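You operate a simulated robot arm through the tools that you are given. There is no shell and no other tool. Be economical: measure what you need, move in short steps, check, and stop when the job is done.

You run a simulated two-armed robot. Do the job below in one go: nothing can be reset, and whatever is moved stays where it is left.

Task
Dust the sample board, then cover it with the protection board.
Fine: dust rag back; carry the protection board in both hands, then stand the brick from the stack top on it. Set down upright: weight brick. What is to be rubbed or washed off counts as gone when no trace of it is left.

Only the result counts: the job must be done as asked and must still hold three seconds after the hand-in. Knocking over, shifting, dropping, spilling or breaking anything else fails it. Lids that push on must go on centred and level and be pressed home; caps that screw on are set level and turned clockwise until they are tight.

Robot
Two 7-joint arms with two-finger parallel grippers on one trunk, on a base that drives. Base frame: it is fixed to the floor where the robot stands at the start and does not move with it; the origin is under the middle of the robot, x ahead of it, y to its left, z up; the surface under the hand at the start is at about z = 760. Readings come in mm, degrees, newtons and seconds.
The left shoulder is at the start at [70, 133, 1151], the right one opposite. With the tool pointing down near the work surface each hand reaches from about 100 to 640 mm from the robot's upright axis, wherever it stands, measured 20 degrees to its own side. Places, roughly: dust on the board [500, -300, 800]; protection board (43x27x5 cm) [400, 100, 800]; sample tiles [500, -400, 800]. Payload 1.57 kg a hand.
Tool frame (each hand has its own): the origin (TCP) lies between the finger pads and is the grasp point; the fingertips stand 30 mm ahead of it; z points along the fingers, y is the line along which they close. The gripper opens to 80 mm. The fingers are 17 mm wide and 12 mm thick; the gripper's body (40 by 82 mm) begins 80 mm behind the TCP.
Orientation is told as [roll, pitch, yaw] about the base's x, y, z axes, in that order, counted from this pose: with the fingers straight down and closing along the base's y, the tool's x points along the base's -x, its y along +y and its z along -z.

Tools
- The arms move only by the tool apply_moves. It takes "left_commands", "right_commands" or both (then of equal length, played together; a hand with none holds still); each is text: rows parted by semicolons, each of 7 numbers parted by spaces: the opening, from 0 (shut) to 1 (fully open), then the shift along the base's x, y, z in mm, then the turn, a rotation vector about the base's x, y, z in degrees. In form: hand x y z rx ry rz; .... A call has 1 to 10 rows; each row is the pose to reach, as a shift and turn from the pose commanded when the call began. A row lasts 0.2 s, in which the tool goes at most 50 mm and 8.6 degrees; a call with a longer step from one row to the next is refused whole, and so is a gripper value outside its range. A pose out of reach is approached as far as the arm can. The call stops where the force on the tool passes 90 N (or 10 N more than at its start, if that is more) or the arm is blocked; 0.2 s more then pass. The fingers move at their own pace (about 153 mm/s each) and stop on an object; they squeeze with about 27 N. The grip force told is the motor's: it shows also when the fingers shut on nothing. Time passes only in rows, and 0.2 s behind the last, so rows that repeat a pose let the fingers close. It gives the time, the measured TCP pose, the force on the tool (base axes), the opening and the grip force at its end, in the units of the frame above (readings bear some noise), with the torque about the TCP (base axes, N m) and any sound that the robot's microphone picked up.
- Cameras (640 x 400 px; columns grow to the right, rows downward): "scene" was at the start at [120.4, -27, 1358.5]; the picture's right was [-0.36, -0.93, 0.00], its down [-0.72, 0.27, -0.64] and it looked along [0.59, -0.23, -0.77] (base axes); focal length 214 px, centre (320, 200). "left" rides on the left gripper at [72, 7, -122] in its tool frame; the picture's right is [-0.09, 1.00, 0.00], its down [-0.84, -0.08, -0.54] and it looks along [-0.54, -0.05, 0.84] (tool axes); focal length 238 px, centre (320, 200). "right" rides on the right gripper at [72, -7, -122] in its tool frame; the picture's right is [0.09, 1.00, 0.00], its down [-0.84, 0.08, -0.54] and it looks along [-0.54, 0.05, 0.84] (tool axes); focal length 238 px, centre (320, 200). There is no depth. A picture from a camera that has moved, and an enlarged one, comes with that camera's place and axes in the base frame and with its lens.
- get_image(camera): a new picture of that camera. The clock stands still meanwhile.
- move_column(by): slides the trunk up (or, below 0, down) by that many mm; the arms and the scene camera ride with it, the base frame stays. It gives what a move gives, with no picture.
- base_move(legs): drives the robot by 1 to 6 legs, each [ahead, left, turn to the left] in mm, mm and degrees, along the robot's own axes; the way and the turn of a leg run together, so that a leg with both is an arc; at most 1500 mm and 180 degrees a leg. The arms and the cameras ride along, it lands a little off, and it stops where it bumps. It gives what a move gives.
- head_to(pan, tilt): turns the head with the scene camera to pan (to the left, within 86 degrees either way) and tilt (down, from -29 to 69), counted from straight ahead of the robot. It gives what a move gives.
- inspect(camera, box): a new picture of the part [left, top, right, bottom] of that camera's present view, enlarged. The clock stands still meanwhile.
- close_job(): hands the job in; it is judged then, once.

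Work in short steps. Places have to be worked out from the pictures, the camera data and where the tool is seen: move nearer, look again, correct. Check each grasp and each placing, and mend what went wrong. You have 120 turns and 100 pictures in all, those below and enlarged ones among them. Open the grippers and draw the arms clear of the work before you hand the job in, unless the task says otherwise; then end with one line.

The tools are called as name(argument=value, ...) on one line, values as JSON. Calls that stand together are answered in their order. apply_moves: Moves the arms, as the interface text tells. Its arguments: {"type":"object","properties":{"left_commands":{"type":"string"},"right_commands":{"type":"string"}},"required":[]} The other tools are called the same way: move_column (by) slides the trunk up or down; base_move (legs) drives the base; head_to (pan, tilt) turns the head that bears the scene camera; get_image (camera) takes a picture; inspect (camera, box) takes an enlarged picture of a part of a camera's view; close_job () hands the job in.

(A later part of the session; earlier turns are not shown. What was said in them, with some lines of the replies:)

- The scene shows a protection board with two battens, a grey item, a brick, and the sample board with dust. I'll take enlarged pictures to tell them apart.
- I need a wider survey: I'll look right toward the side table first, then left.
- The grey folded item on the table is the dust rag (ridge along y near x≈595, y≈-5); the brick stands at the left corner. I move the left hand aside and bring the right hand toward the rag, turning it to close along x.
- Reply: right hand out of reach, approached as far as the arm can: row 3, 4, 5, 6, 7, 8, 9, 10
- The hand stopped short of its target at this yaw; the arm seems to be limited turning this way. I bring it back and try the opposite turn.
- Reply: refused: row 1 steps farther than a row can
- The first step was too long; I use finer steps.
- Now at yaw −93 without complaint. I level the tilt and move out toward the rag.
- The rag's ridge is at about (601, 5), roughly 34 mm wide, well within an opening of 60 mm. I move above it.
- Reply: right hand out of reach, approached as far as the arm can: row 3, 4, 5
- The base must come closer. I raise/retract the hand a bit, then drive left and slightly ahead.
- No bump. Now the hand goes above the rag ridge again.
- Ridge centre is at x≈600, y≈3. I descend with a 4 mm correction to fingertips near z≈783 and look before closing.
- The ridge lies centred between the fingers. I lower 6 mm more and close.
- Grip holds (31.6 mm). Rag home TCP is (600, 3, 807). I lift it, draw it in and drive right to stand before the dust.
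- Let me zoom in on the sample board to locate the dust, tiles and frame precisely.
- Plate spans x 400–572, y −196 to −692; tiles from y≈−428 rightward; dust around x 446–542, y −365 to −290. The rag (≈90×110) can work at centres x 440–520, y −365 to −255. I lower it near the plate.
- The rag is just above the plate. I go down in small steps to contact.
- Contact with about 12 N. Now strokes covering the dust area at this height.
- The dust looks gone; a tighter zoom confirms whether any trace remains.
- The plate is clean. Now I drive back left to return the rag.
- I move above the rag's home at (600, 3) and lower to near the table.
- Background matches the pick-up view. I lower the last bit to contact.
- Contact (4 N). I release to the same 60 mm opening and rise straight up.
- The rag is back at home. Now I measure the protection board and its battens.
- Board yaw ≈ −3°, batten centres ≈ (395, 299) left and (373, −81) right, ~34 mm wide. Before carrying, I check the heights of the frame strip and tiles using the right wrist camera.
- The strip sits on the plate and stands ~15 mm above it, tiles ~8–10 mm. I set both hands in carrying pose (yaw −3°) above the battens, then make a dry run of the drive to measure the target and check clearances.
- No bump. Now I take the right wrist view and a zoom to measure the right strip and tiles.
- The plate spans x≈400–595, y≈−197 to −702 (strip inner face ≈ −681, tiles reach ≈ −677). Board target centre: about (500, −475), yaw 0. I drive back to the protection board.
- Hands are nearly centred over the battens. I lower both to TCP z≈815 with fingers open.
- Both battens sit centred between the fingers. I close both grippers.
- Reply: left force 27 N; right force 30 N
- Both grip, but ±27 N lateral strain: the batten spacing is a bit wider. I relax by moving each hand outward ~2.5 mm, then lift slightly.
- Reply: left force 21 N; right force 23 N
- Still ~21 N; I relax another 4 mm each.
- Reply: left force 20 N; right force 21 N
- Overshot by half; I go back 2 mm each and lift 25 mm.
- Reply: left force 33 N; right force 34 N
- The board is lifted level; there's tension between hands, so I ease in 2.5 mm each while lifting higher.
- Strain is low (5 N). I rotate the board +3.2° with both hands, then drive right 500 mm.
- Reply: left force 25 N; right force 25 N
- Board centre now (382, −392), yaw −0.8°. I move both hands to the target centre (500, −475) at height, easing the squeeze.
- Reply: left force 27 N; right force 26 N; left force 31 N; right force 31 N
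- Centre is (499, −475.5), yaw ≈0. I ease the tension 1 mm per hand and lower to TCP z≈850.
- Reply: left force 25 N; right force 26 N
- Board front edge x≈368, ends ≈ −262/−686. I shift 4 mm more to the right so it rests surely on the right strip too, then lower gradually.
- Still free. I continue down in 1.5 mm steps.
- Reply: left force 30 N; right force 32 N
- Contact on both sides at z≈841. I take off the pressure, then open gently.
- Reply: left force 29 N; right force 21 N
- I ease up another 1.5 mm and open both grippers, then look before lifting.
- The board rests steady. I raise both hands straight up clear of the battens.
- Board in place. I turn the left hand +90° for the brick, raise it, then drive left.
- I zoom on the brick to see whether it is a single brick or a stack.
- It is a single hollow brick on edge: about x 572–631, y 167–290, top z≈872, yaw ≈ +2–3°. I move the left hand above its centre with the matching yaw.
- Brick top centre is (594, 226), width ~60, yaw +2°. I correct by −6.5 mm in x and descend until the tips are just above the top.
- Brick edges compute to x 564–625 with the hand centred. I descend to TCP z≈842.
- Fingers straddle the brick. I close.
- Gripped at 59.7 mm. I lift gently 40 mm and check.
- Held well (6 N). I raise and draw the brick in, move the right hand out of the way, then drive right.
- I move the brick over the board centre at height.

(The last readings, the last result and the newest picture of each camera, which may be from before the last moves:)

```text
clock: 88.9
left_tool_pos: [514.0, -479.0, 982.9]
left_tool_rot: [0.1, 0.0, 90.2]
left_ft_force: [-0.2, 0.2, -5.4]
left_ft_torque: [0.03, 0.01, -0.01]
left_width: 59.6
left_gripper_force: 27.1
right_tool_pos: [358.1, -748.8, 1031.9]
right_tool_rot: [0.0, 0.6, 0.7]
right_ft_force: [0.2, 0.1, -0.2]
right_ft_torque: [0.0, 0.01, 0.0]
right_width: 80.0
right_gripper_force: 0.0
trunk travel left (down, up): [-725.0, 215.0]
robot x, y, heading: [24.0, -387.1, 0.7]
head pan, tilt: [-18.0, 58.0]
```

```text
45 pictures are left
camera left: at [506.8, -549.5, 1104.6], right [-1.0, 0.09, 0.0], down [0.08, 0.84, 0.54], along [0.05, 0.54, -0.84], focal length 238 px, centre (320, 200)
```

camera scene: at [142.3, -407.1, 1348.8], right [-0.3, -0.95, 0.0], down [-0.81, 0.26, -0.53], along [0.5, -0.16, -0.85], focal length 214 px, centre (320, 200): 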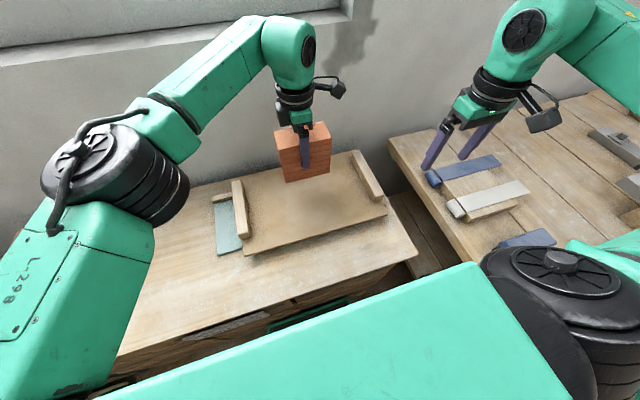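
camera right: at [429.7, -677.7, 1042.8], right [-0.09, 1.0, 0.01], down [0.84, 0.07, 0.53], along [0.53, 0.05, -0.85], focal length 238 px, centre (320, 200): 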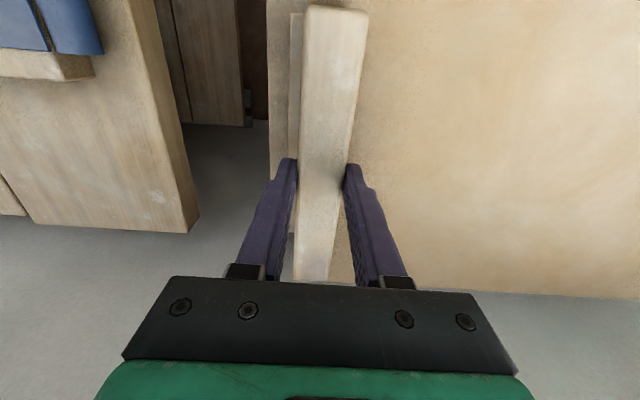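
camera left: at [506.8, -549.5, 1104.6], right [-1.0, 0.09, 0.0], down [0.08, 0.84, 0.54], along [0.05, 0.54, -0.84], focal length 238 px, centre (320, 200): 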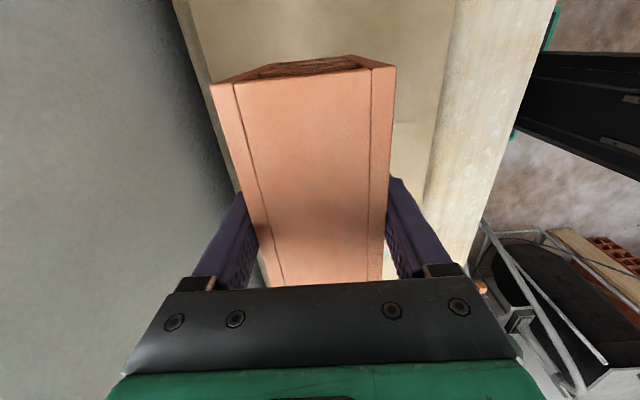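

There's something red at the lower right of this picture; I zoom to see whether it's a brick stack.

inspect(camera="left", box=[470, 190, 640, 390])

```text
2.00 times, centred on (555, 290) of left
camera zoom: at [506.8, -549.5, 1104.6], right [-1.0, 0.09, 0.0], down [0.08, 0.84, 0.54], along [0.05, 0.54, -0.84], focal length 477 px, centre (-150, 20)
```

zoom: 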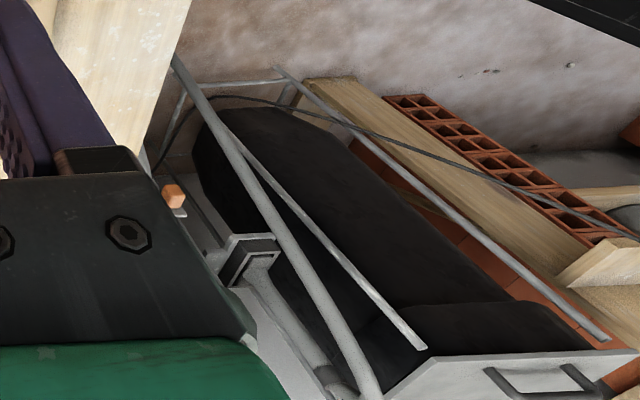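

There are rows of bricks elsewhere in the room. Before setting this one down, I look left and right for a brick stack.

head_to(pan=80, tilt=30)

get_image(camera="scene")

head_to(pan=-80, tilt=25)

get_image(camera="scene")

```text
clock: 90.7
left_tool_pos: [513.7, -478.6, 981.0]
left_tool_rot: [0.1, 0.0, 90.2]
left_ft_force: [-0.2, 0.7, -5.8]
left_ft_torque: [0.01, 0.01, -0.01]
left_width: 60.2
left_gripper_force: 27.2
right_tool_pos: [358.6, -750.7, 1030.9]
right_tool_rot: [-0.1, 0.7, 0.6]
right_ft_force: [-0.1, -0.9, -0.4]
right_ft_torque: [0.0, 0.03, 0.03]
right_width: 79.9
right_gripper_force: 0.0
trunk travel left (down, up): [-725.0, 215.0]
robot x, y, heading: [28.2, -388.2, 0.2]
head pan, tilt: [80.0, 30.0]
```

```text
43 pictures are left
camera scene: at [91.8, -298.0, 1388.6], right [0.99, -0.17, 0.0], down [-0.08, -0.49, -0.87], along [0.14, 0.85, -0.5], focal length 214 px, centre (320, 200)
```

scene: 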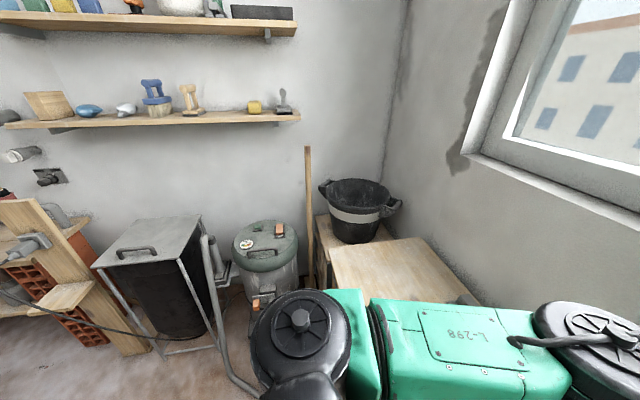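

```text
clock: 93.1
left_tool_pos: [513.5, -479.4, 981.6]
left_tool_rot: [0.2, 0.2, 90.2]
left_ft_force: [-0.1, 0.8, -6.5]
left_ft_torque: [0.01, 0.0, 0.02]
left_width: 59.9
left_gripper_force: 26.5
right_tool_pos: [358.5, -749.4, 1031.4]
right_tool_rot: [0.0, 0.7, 0.7]
right_ft_force: [-0.2, 0.2, 0.6]
right_ft_torque: [-0.02, -0.01, 0.0]
right_width: 80.1
right_gripper_force: 0.1
trunk travel left (down, up): [-725.0, 215.0]
robot x, y, heading: [27.4, -389.6, 0.4]
head pan, tilt: [-80.0, 25.0]
```

```text
42 pictures are left
camera scene: at [93.3, -477.8, 1396.6], right [-0.98, -0.18, 0.0], down [-0.08, 0.42, -0.91], along [0.16, -0.89, -0.42], focal length 214 px, centre (320, 200)
```

scene: 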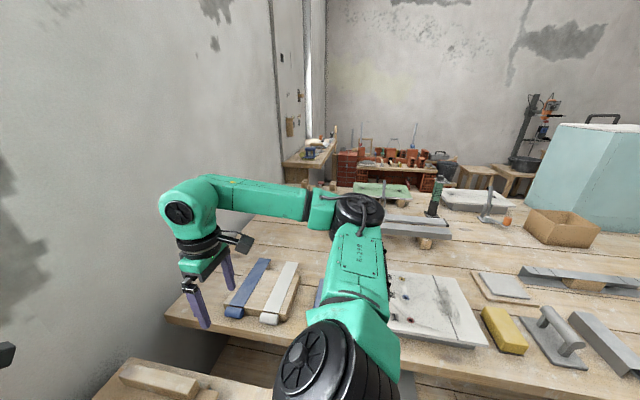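

This is a mason's workshop; I zoom on both brick groups to see whether a distinct stack with a loose top brick exists.

inspect(camera="scene", box=[280, 90, 480, 210])

head_to(pan=86, tilt=35)

inspect(camera="scene", box=[0, 130, 300, 400])

```text
3.20 times, centred on (380, 150) of scene
camera zoom: at [93.3, -477.8, 1396.6], right [-0.98, -0.18, 0.0], down [-0.08, 0.42, -0.91], along [0.16, -0.89, -0.42], focal length 686 px, centre (128, 360)
```

zoom: 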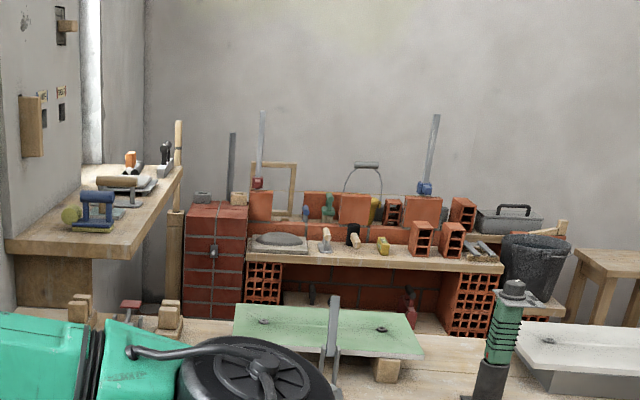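

```text
clock: 95.7
left_tool_pos: [514.0, -479.1, 981.9]
left_tool_rot: [0.2, 0.0, 90.3]
left_ft_force: [-0.2, -0.2, -5.5]
left_ft_torque: [0.0, 0.04, -0.03]
left_width: 59.7
left_gripper_force: 27.1
right_tool_pos: [358.2, -749.6, 1031.3]
right_tool_rot: [0.0, 0.7, 0.6]
right_ft_force: [-0.5, 0.7, 1.0]
right_ft_torque: [-0.02, 0.02, 0.02]
right_width: 80.1
right_gripper_force: 0.1
trunk travel left (down, up): [-725.0, 215.0]
robot x, y, heading: [28.8, -388.6, 0.3]
head pan, tilt: [85.9, 35.0]
```

```text
1.48 times, centred on (150, 265) of scene
camera zoom: at [82.3, -299.3, 1380.9], right [1.0, -0.06, 0.0], down [-0.04, -0.57, -0.82], along [0.05, 0.82, -0.57], focal length 318 px, centre (572, 104)
```

zoom: 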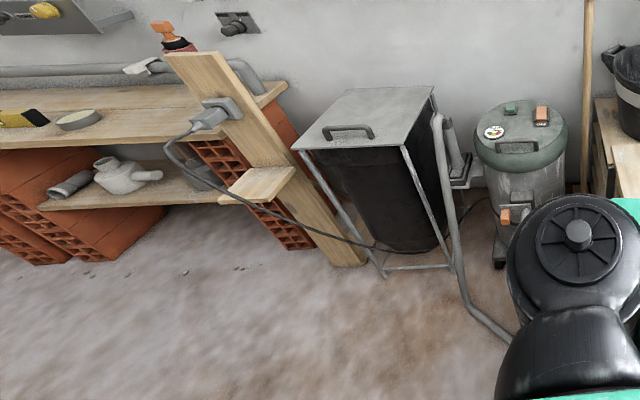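

I look over the rest of the room at the pan limits (field of view reaches ±142°).

head_to(pan=86, tilt=15)

get_image(camera="scene")

head_to(pan=-86, tilt=40)

get_image(camera="scene")

```text
clock: 96.5
left_tool_pos: [513.3, -477.6, 981.4]
left_tool_rot: [0.2, 0.1, 90.2]
left_ft_force: [0.5, -0.3, -5.5]
left_ft_torque: [0.03, -0.01, 0.02]
left_width: 59.7
left_gripper_force: 27.4
right_tool_pos: [359.0, -749.6, 1031.9]
right_tool_rot: [-0.1, 0.8, 0.5]
right_ft_force: [-0.6, -0.5, 0.2]
right_ft_torque: [-0.01, -0.01, -0.01]
right_width: 80.3
right_gripper_force: 0.0
trunk travel left (down, up): [-725.0, 215.0]
robot x, y, heading: [26.7, -387.9, 0.2]
head pan, tilt: [85.9, 15.0]
```

```text
39 pictures are left
camera scene: at [82.6, -294.0, 1412.8], right [1.0, -0.06, 0.0], down [-0.02, -0.26, -0.97], along [0.06, 0.96, -0.26], focal length 214 px, centre (320, 200)
```

scene: 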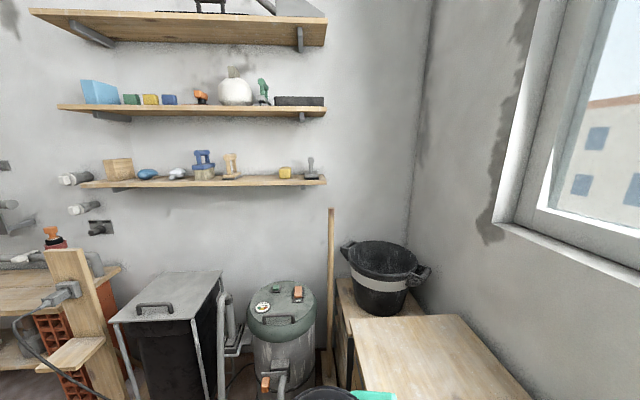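

```text
clock: 99.1
left_tool_pos: [513.4, -478.4, 982.2]
left_tool_rot: [0.2, -0.1, 90.2]
left_ft_force: [-0.1, 0.5, -5.7]
left_ft_torque: [0.01, 0.03, 0.01]
left_width: 59.8
left_gripper_force: 27.1
right_tool_pos: [358.7, -750.6, 1030.7]
right_tool_rot: [0.0, 0.7, 0.6]
right_ft_force: [-0.6, 0.1, -1.3]
right_ft_torque: [0.0, 0.01, 0.0]
right_width: 79.9
right_gripper_force: 0.1
trunk travel left (down, up): [-725.0, 215.0]
robot x, y, heading: [28.6, -386.3, 0.5]
head pan, tilt: [-85.9, 40.0]
```

```text
38 pictures are left
camera scene: at [83.3, -472.0, 1373.3], right [-1.0, -0.08, 0.0], down [-0.05, 0.64, -0.77], along [0.06, -0.76, -0.64], focal length 214 px, centre (320, 200)
```

scene: 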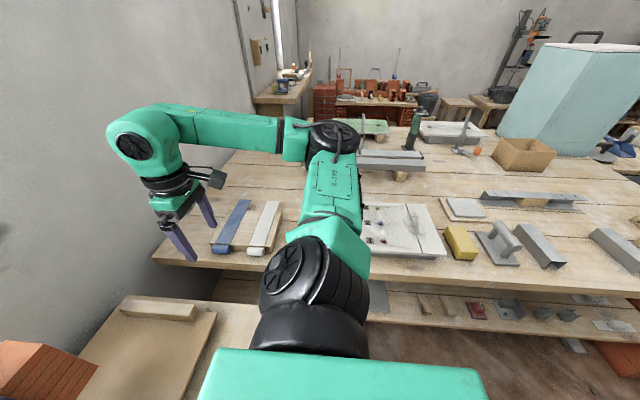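

To be sure no brick stack stands directly behind the robot, I tip the right hand so its camera looks backward.

apply_moves(right_commands="1 0 0 5 0 8 0; 1 0 0 10 0 16 0; 1 0 0 15 0 24 0; 1 0 0 20 0 32 0; 1 0 0 30 0 40 0; 1 0 0 40 0 48 0; 1 0 0 50 0 56 0; 1 0 0 60 0 64 0; 1 0 0 70 0 72 0; 1 0 0 80 0 80 0")

get_image(camera="right")

```text
clock: 101.3
left_tool_pos: [510.8, -480.0, 983.0]
left_tool_rot: [0.0, -0.1, 90.1]
left_ft_force: [-0.3, 0.5, -6.1]
left_ft_torque: [0.08, -0.01, 0.0]
left_width: 59.8
left_gripper_force: 27.2
right_tool_pos: [241.9, -605.9, 967.1]
right_tool_rot: [4.3, 80.5, 4.5]
right_ft_force: [0.1, -0.7, 0.2]
right_ft_torque: [-0.01, -0.03, -0.03]
right_width: 79.7
right_gripper_force: 0.1
right hand out of reach, approached as far as the arm can: row 2, 3, 4, 5, 6, 7, 8, 9, 10
trunk travel left (down, up): [-725.0, 215.0]
robot x, y, heading: [29.6, -387.5, 0.4]
head pan, tilt: [-85.9, 40.0]
```

```text
37 pictures are left
camera right: at [351.4, -612.2, 1058.1], right [-0.02, 0.99, 0.1], down [0.67, 0.09, -0.74], along [-0.74, 0.06, -0.67], focal length 238 px, centre (320, 200)
```

right: 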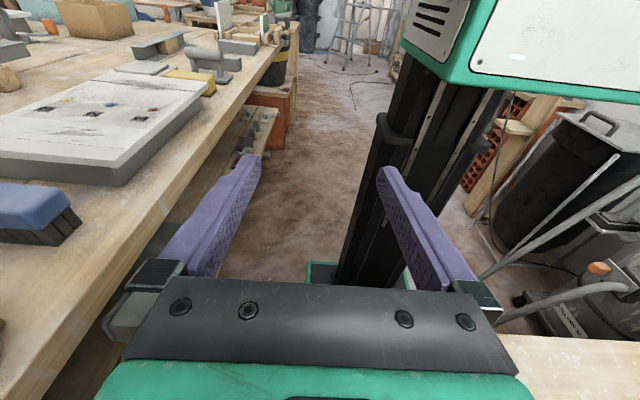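

No brick stack stands nearby; the table brick is the one. I bring the right hand back upright, to the right side and clear.

apply_moves(right_commands="1 0 -12 5 0 -8 0; 1 5 -24 10 0 -16 0; 1 10 -36 20 0 -24 0; 1 20 -48 30 0 -32 0; 1 30 -60 40 0 -40 0; 1 45 -72 50 0 -48 0; 1 60 -84 60 0 -56 0; 1 75 -96 65 0 -64 0; 1 90 -110 65 0 -72 0; 1 100 -120 65 0 -80 0")

head_to(pan=-12, tilt=55)

get_image(camera="scene")

```text
clock: 103.5
left_tool_pos: [512.3, -479.3, 981.3]
left_tool_rot: [0.2, 0.0, 90.1]
left_ft_force: [-0.1, 0.3, -4.6]
left_ft_torque: [0.02, -0.03, -0.05]
left_width: 59.9
left_gripper_force: 26.8
right_tool_pos: [343.1, -723.8, 1027.2]
right_tool_rot: [-0.1, 0.4, 0.6]
right_ft_force: [-0.2, 0.1, 0.1]
right_ft_torque: [-0.02, -0.01, -0.01]
right_width: 79.9
right_gripper_force: 0.0
trunk travel left (down, up): [-725.0, 215.0]
robot x, y, heading: [31.3, -388.4, 0.2]
head pan, tilt: [-85.9, 40.0]
```

```text
clock: 105.0
left_tool_pos: [513.6, -478.0, 981.7]
left_tool_rot: [0.2, -0.1, 90.2]
left_ft_force: [0.2, 1.2, -5.7]
left_ft_torque: [0.05, 0.02, 0.0]
left_width: 59.9
left_gripper_force: 27.4
right_tool_pos: [344.9, -723.1, 1027.5]
right_tool_rot: [0.0, 0.7, 0.8]
right_ft_force: [1.2, 0.4, -0.7]
right_ft_torque: [0.0, -0.03, -0.02]
right_width: 80.0
right_gripper_force: 0.0
trunk travel left (down, up): [-725.0, 215.0]
robot x, y, heading: [27.4, -388.5, 0.3]
head pan, tilt: [-12.0, 55.0]
```

```text
36 pictures are left
camera scene: at [147.2, -401.7, 1352.5], right [-0.2, -0.98, 0.0], down [-0.8, 0.17, -0.57], along [0.56, -0.12, -0.82], focal length 214 px, centre (320, 200)
```

scene: 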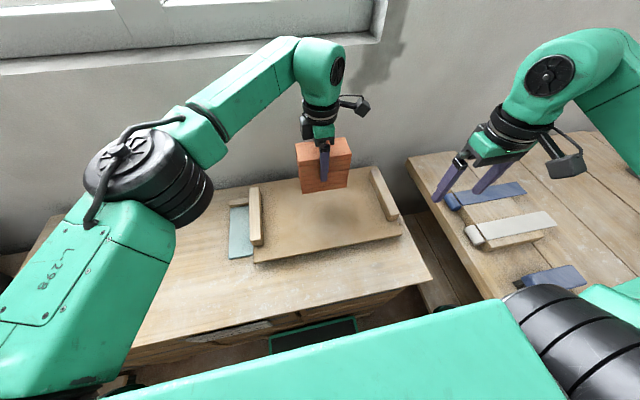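

All clear. I lower the brick to about 15 mm above the board.

apply_moves(left_commands="0 0 0 -20 0 0 0; 0 0 0 -40 0 0 0; 0 0 0 -58 0 0 0; 0 0 0 -70 0 0 0; 0 0 0 -80 0 0 0; 0 0 0 -80 0 0 0")

inspect(camera="scene", box=[220, 110, 430, 280])

```text
clock: 106.4
left_tool_pos: [512.2, -478.6, 902.2]
left_tool_rot: [0.2, 0.1, 90.2]
left_ft_force: [0.1, 0.0, -5.2]
left_ft_torque: [0.01, -0.02, -0.01]
left_width: 59.9
left_gripper_force: 26.9
right_tool_pos: [344.2, -723.9, 1026.6]
right_tool_rot: [0.0, 0.8, 0.7]
right_ft_force: [0.1, 0.3, -0.1]
right_ft_torque: [0.0, -0.01, 0.02]
right_width: 79.7
right_gripper_force: 0.0
trunk travel left (down, up): [-725.0, 215.0]
robot x, y, heading: [24.0, -386.7, 0.4]
head pan, tilt: [-12.0, 55.0]
```

```text
2.35 times, centred on (325, 195) of scene
camera zoom: at [147.1, -401.6, 1352.5], right [-0.2, -0.98, 0.0], down [-0.8, 0.16, -0.57], along [0.56, -0.12, -0.82], focal length 505 px, centre (308, 212)
```

zoom: 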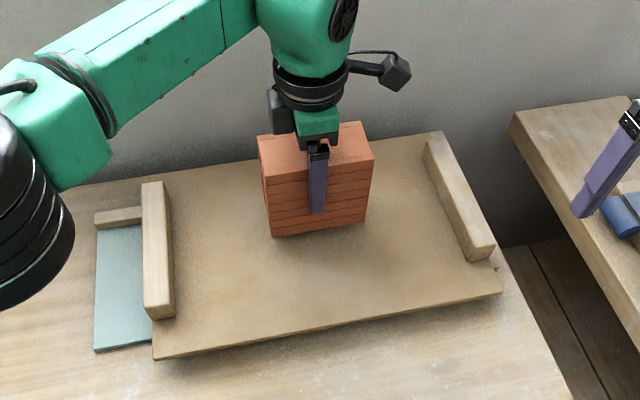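

Close now. I go down in 2 mm steps.

apply_moves(left_commands="0 0 0 -2 0 0 0; 0 0 0 -4 0 0 0; 0 0 0 -6 0 0 0; 0 0 0 -8 0 0 0; 0 0 0 -8 0 0 0")

```text
clock: 107.6
left_tool_pos: [512.7, -478.3, 894.4]
left_tool_rot: [0.2, 0.0, 90.2]
left_ft_force: [0.1, 0.4, -6.6]
left_ft_torque: [0.05, -0.02, 0.02]
left_width: 59.9
left_gripper_force: 27.3
right_tool_pos: [343.0, -723.9, 1027.3]
right_tool_rot: [0.1, 0.7, 0.7]
right_ft_force: [1.3, 0.2, 0.2]
right_ft_torque: [0.02, -0.01, 0.0]
right_width: 79.8
right_gripper_force: 0.1
trunk travel left (down, up): [-725.0, 215.0]
robot x, y, heading: [28.2, -390.3, 0.5]
head pan, tilt: [-12.0, 55.0]
```

Still free (−6 N, the brick's weight). Five more millimetres, slowly.

apply_moves(left_commands="0 0 0 -1.5 0 0 0; 0 0 0 -3 0 0 0; 0 0 0 -4.5 0 0 0; 0 0 0 -4.5 0 0 0")

```text
clock: 108.6
left_tool_pos: [510.9, -479.8, 889.7]
left_tool_rot: [0.2, 0.0, 90.2]
left_ft_force: [-0.4, -0.4, -5.0]
left_ft_torque: [0.03, -0.04, -0.03]
left_width: 60.0
left_gripper_force: 26.6
right_tool_pos: [345.0, -723.2, 1026.3]
right_tool_rot: [0.0, 0.8, 0.7]
right_ft_force: [0.7, 0.6, 0.5]
right_ft_torque: [0.0, 0.0, -0.03]
right_width: 79.9
right_gripper_force: 0.0
trunk travel left (down, up): [-725.0, 215.0]
robot x, y, heading: [24.8, -389.6, 0.4]
head pan, tilt: [-12.0, 55.0]
```

apply_moves(left_commands="0 0 0 -1.5 0 0 0; 0 0 0 -3 0 0 0; 0 0 0 -4 0 0 0; 0 0 0 -4 0 0 0")

```text
clock: 109.6
left_tool_pos: [512.3, -480.5, 885.7]
left_tool_rot: [0.2, 0.1, 90.2]
left_ft_force: [0.2, -0.2, -4.6]
left_ft_torque: [0.02, 0.01, -0.02]
left_width: 59.8
left_gripper_force: 27.6
right_tool_pos: [344.7, -723.8, 1027.9]
right_tool_rot: [0.0, 0.6, 0.7]
right_ft_force: [-0.2, 0.5, 1.0]
right_ft_torque: [-0.04, -0.03, 0.01]
right_width: 80.0
right_gripper_force: 0.1
trunk travel left (down, up): [-725.0, 215.0]
robot x, y, heading: [27.9, -386.4, 0.4]
head pan, tilt: [-12.0, 55.0]
```

Not in contact yet; another 3 mm.

apply_moves(left_commands="0 0 0 -1 0 0 0; 0 0 0 -2 0 0 0; 0 0 0 -3 0 0 0; 0 0 0 -3 0 0 0")

inspect(camera="scene", box=[270, 130, 390, 230])

```text
clock: 110.6
left_tool_pos: [511.1, -480.1, 882.9]
left_tool_rot: [0.3, 0.0, 90.3]
left_ft_force: [0.1, 0.3, -6.5]
left_ft_torque: [0.02, 0.01, 0.0]
left_width: 59.9
left_gripper_force: 27.0
right_tool_pos: [343.5, -723.8, 1026.0]
right_tool_rot: [0.1, 0.7, 0.7]
right_ft_force: [0.5, 0.3, 0.2]
right_ft_torque: [0.01, 0.01, -0.02]
right_width: 79.9
right_gripper_force: 0.0
trunk travel left (down, up): [-725.0, 215.0]
robot x, y, heading: [26.9, -387.0, 0.2]
head pan, tilt: [-12.0, 55.0]
```

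```text
4.00 times, centred on (330, 180) of scene
camera zoom: at [147.2, -401.7, 1352.5], right [-0.2, -0.98, 0.0], down [-0.8, 0.16, -0.57], along [0.56, -0.12, -0.82], focal length 858 px, centre (280, 280)
```

zoom: 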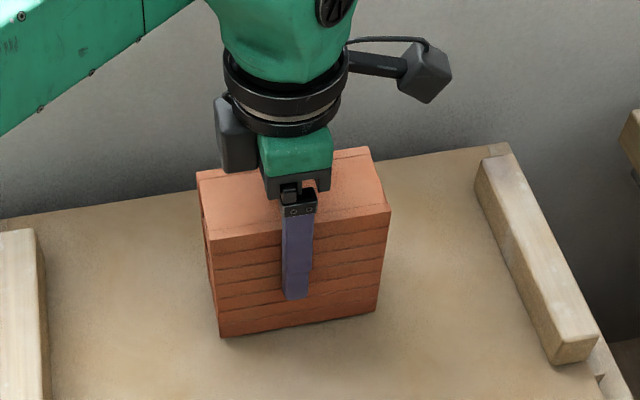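

A thin gap may remain. Another 4 mm in 1 mm steps.

apply_moves(left_commands="0 0 0 -1 0 0 0; 0 0 0 -2 0 0 0; 0 0 0 -3 0 0 0; 0 0 0 -4 0 0 0; 0 0 0 -4 0 0 0")

```text
clock: 111.8
left_tool_pos: [511.9, -478.3, 879.6]
left_tool_rot: [0.2, 0.0, 90.1]
left_ft_force: [-0.4, 0.2, -5.3]
left_ft_torque: [0.03, -0.03, 0.01]
left_width: 60.1
left_gripper_force: 26.2
right_tool_pos: [343.9, -723.9, 1027.7]
right_tool_rot: [0.0, 0.6, 0.7]
right_ft_force: [-0.8, -0.4, 0.4]
right_ft_torque: [-0.01, 0.02, -0.02]
right_width: 80.2
right_gripper_force: 0.1
trunk travel left (down, up): [-725.0, 215.0]
robot x, y, heading: [27.4, -389.5, 0.6]
head pan, tilt: [-12.0, 55.0]
```

Still free; continue 4 mm.

apply_moves(left_commands="0 0 0 -1 0 0 0; 0 0 0 -2 0 0 0; 0 0 0 -3 0 0 0; 0 0 0 -4 0 0 0; 0 0 0 -4 0 0 0")

inspect(camera="scene", box=[270, 130, 390, 230])

```text
clock: 113.0
left_tool_pos: [510.8, -478.9, 877.3]
left_tool_rot: [0.0, 0.2, 90.1]
left_ft_force: [6.7, 0.0, 19.8]
left_ft_torque: [0.61, -0.17, -0.08]
left_width: 60.1
left_gripper_force: 27.1
right_tool_pos: [342.4, -722.2, 1028.4]
right_tool_rot: [0.0, 0.7, 0.6]
right_ft_force: [-0.3, -0.4, -0.5]
right_ft_torque: [-0.03, -0.03, -0.03]
right_width: 80.1
right_gripper_force: 0.0
trunk travel left (down, up): [-725.0, 215.0]
robot x, y, heading: [27.1, -387.8, 0.5]
head pan, tilt: [-12.0, 55.0]
```

```text
4.00 times, centred on (330, 180) of scene
camera zoom: at [144.5, -401.1, 1353.1], right [-0.2, -0.98, 0.0], down [-0.8, 0.16, -0.57], along [0.56, -0.12, -0.82], focal length 858 px, centre (280, 280)
```

zoom: 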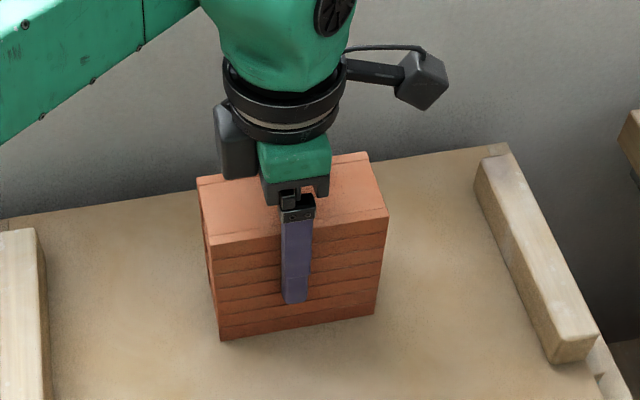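

Contact. I ease 1.5 mm, open, wait, and rise straight up.

apply_moves(left_commands="0 0 0 1 0 0 0; 0 0 0 1.5 0 0 0; 0.85 0 0 1.5 0 0 0; 1 0 0 1.5 0 0 0; 1 0 0 1.5 0 0 0")

get_image(camera="left")

```text
clock: 114.2
left_tool_pos: [510.2, -480.2, 876.4]
left_tool_rot: [0.2, 0.1, 90.2]
left_ft_force: [0.4, -0.2, 0.0]
left_ft_torque: [0.04, 0.01, -0.02]
left_width: 79.7
left_gripper_force: 0.0
right_tool_pos: [344.3, -724.3, 1027.8]
right_tool_rot: [0.0, 0.8, 0.7]
right_ft_force: [-0.3, -0.1, -0.4]
right_ft_torque: [0.02, 0.01, -0.01]
right_width: 79.9
right_gripper_force: 0.1
trunk travel left (down, up): [-725.0, 215.0]
robot x, y, heading: [23.0, -384.4, 0.5]
head pan, tilt: [-12.0, 55.0]
```

```text
32 pictures are left
camera left: at [504.3, -550.0, 999.2], right [-1.0, 0.09, 0.0], down [0.08, 0.84, 0.54], along [0.05, 0.54, -0.84], focal length 238 px, centre (320, 200)
```

left: 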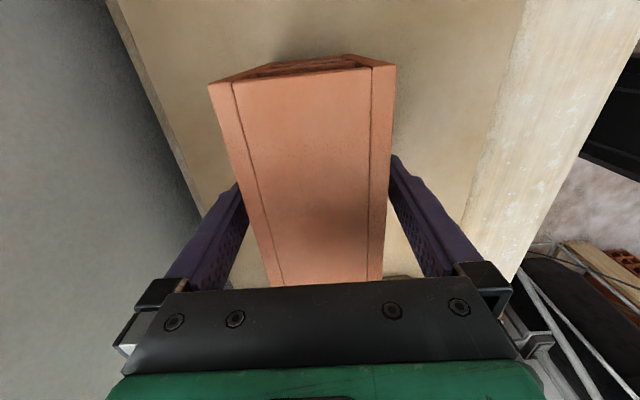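

Fingers are clear on both sides. I rise straight up, then draw back toward the robot's left.

apply_moves(left_commands="1 0 0 12 0 0 0; 1 0 0 25 0 0 0; 1 0 0 40 0 0 0; 1 0 0 60 0 0 0; 1 0 0 90 0 0 0; 1 0 0 130 0 0 0; 1 -30 20 150 0 0 0; 1 -60 55 150 0 0 0; 1 -90 95 150 0 0 0; 1 -110 140 150 0 0 0")

get_image(camera="scene")

inspect(camera="scene", box=[220, 130, 430, 280])

```text
clock: 116.4
left_tool_pos: [400.6, -337.0, 1027.0]
left_tool_rot: [0.0, 0.2, 90.2]
left_ft_force: [-0.7, 0.6, 0.6]
left_ft_torque: [-0.02, -0.03, 0.02]
left_width: 80.0
left_gripper_force: 0.0
right_tool_pos: [343.6, -720.9, 1028.8]
right_tool_rot: [-0.2, 0.7, 0.6]
right_ft_force: [-0.1, 0.4, -0.7]
right_ft_torque: [-0.03, 0.0, -0.02]
right_width: 79.8
right_gripper_force: 0.1
trunk travel left (down, up): [-725.0, 215.0]
robot x, y, heading: [24.2, -388.2, 0.5]
head pan, tilt: [-12.0, 55.0]
```

```text
31 pictures are left
camera scene: at [145.1, -398.3, 1352.8], right [-0.2, -0.98, 0.0], down [-0.8, 0.16, -0.57], along [0.56, -0.12, -0.82], focal length 214 px, centre (320, 200)
```

scene: 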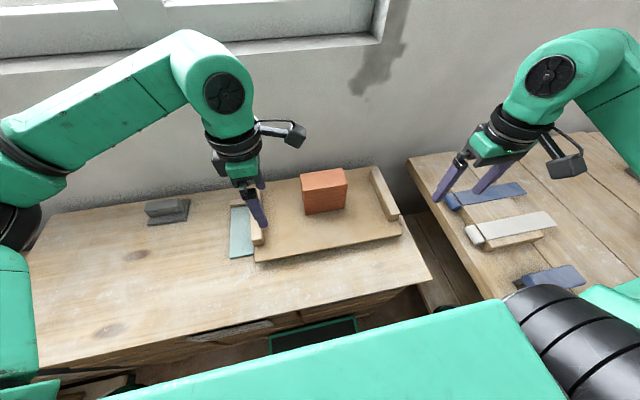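

```text
2.67 times, centred on (325, 205) of scene
camera zoom: at [145.1, -398.3, 1352.8], right [-0.2, -0.98, 0.0], down [-0.8, 0.16, -0.57], along [0.56, -0.12, -0.82], focal length 572 px, centre (307, 187)
```

zoom: 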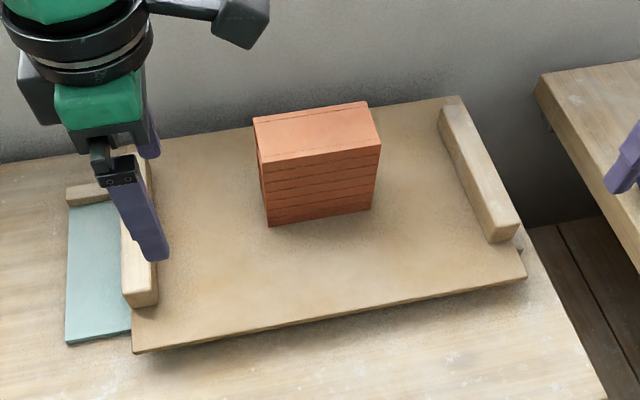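

The brick stands upright and stable on the board, the tiles and dusted area are covered, and the rag is home. I draw both arms farther back and take a last look.

apply_moves(left_commands="1 -20 30 10 0 0 0; 1 -40 60 20 0 0 0; 1 -60 90 30 0 0 0; 1 -80 120 40 0 0 0; 1 -80 150 40 0 0 0; 1 -80 150 40 0 0 0", right_commands="1 -10 0 5 0 0 0; 1 -20 0 10 0 0 0; 1 -30 0 15 0 0 0; 1 -40 0 20 0 0 0; 1 -40 0 20 0 0 0; 1 -40 0 20 0 0 0")

get_image(camera="scene")

```text
clock: 117.8
left_tool_pos: [320.6, -187.5, 1068.2]
left_tool_rot: [0.1, -0.2, 90.2]
left_ft_force: [-0.2, -0.5, 0.5]
left_ft_torque: [-0.01, -0.02, 0.0]
left_width: 80.2
left_gripper_force: 0.0
right_tool_pos: [303.1, -723.6, 1044.8]
right_tool_rot: [-0.1, 0.7, 0.6]
right_ft_force: [0.6, -0.2, 0.4]
right_ft_torque: [0.0, -0.01, 0.02]
right_width: 80.0
right_gripper_force: 0.0
trunk travel left (down, up): [-725.0, 215.0]
robot x, y, heading: [26.5, -390.4, 0.5]
head pan, tilt: [-12.0, 55.0]
```

```text
29 pictures are left
camera scene: at [146.7, -402.3, 1352.6], right [-0.2, -0.98, 0.0], down [-0.8, 0.17, -0.57], along [0.56, -0.11, -0.82], focal length 214 px, centre (320, 200)
```

scene: 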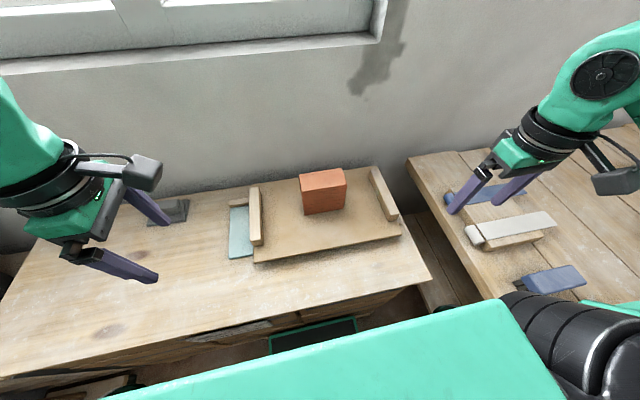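

Everything is in place and the arms are clear, so I hand the job in.

close_job()

```text
The job is handed in.
```

I handed the job in: the board is dusted with no trace left, the rag is back in its place, the protection board (carried in both hands) covers the tiles and the dusted area, and the brick stands upright on it. Two caveats: the protection board is shorter than the sample board, so about 65 mm of the left end stays uncovered, and I saw no separate brick stack nearby, so I used the single brick standing on the table.
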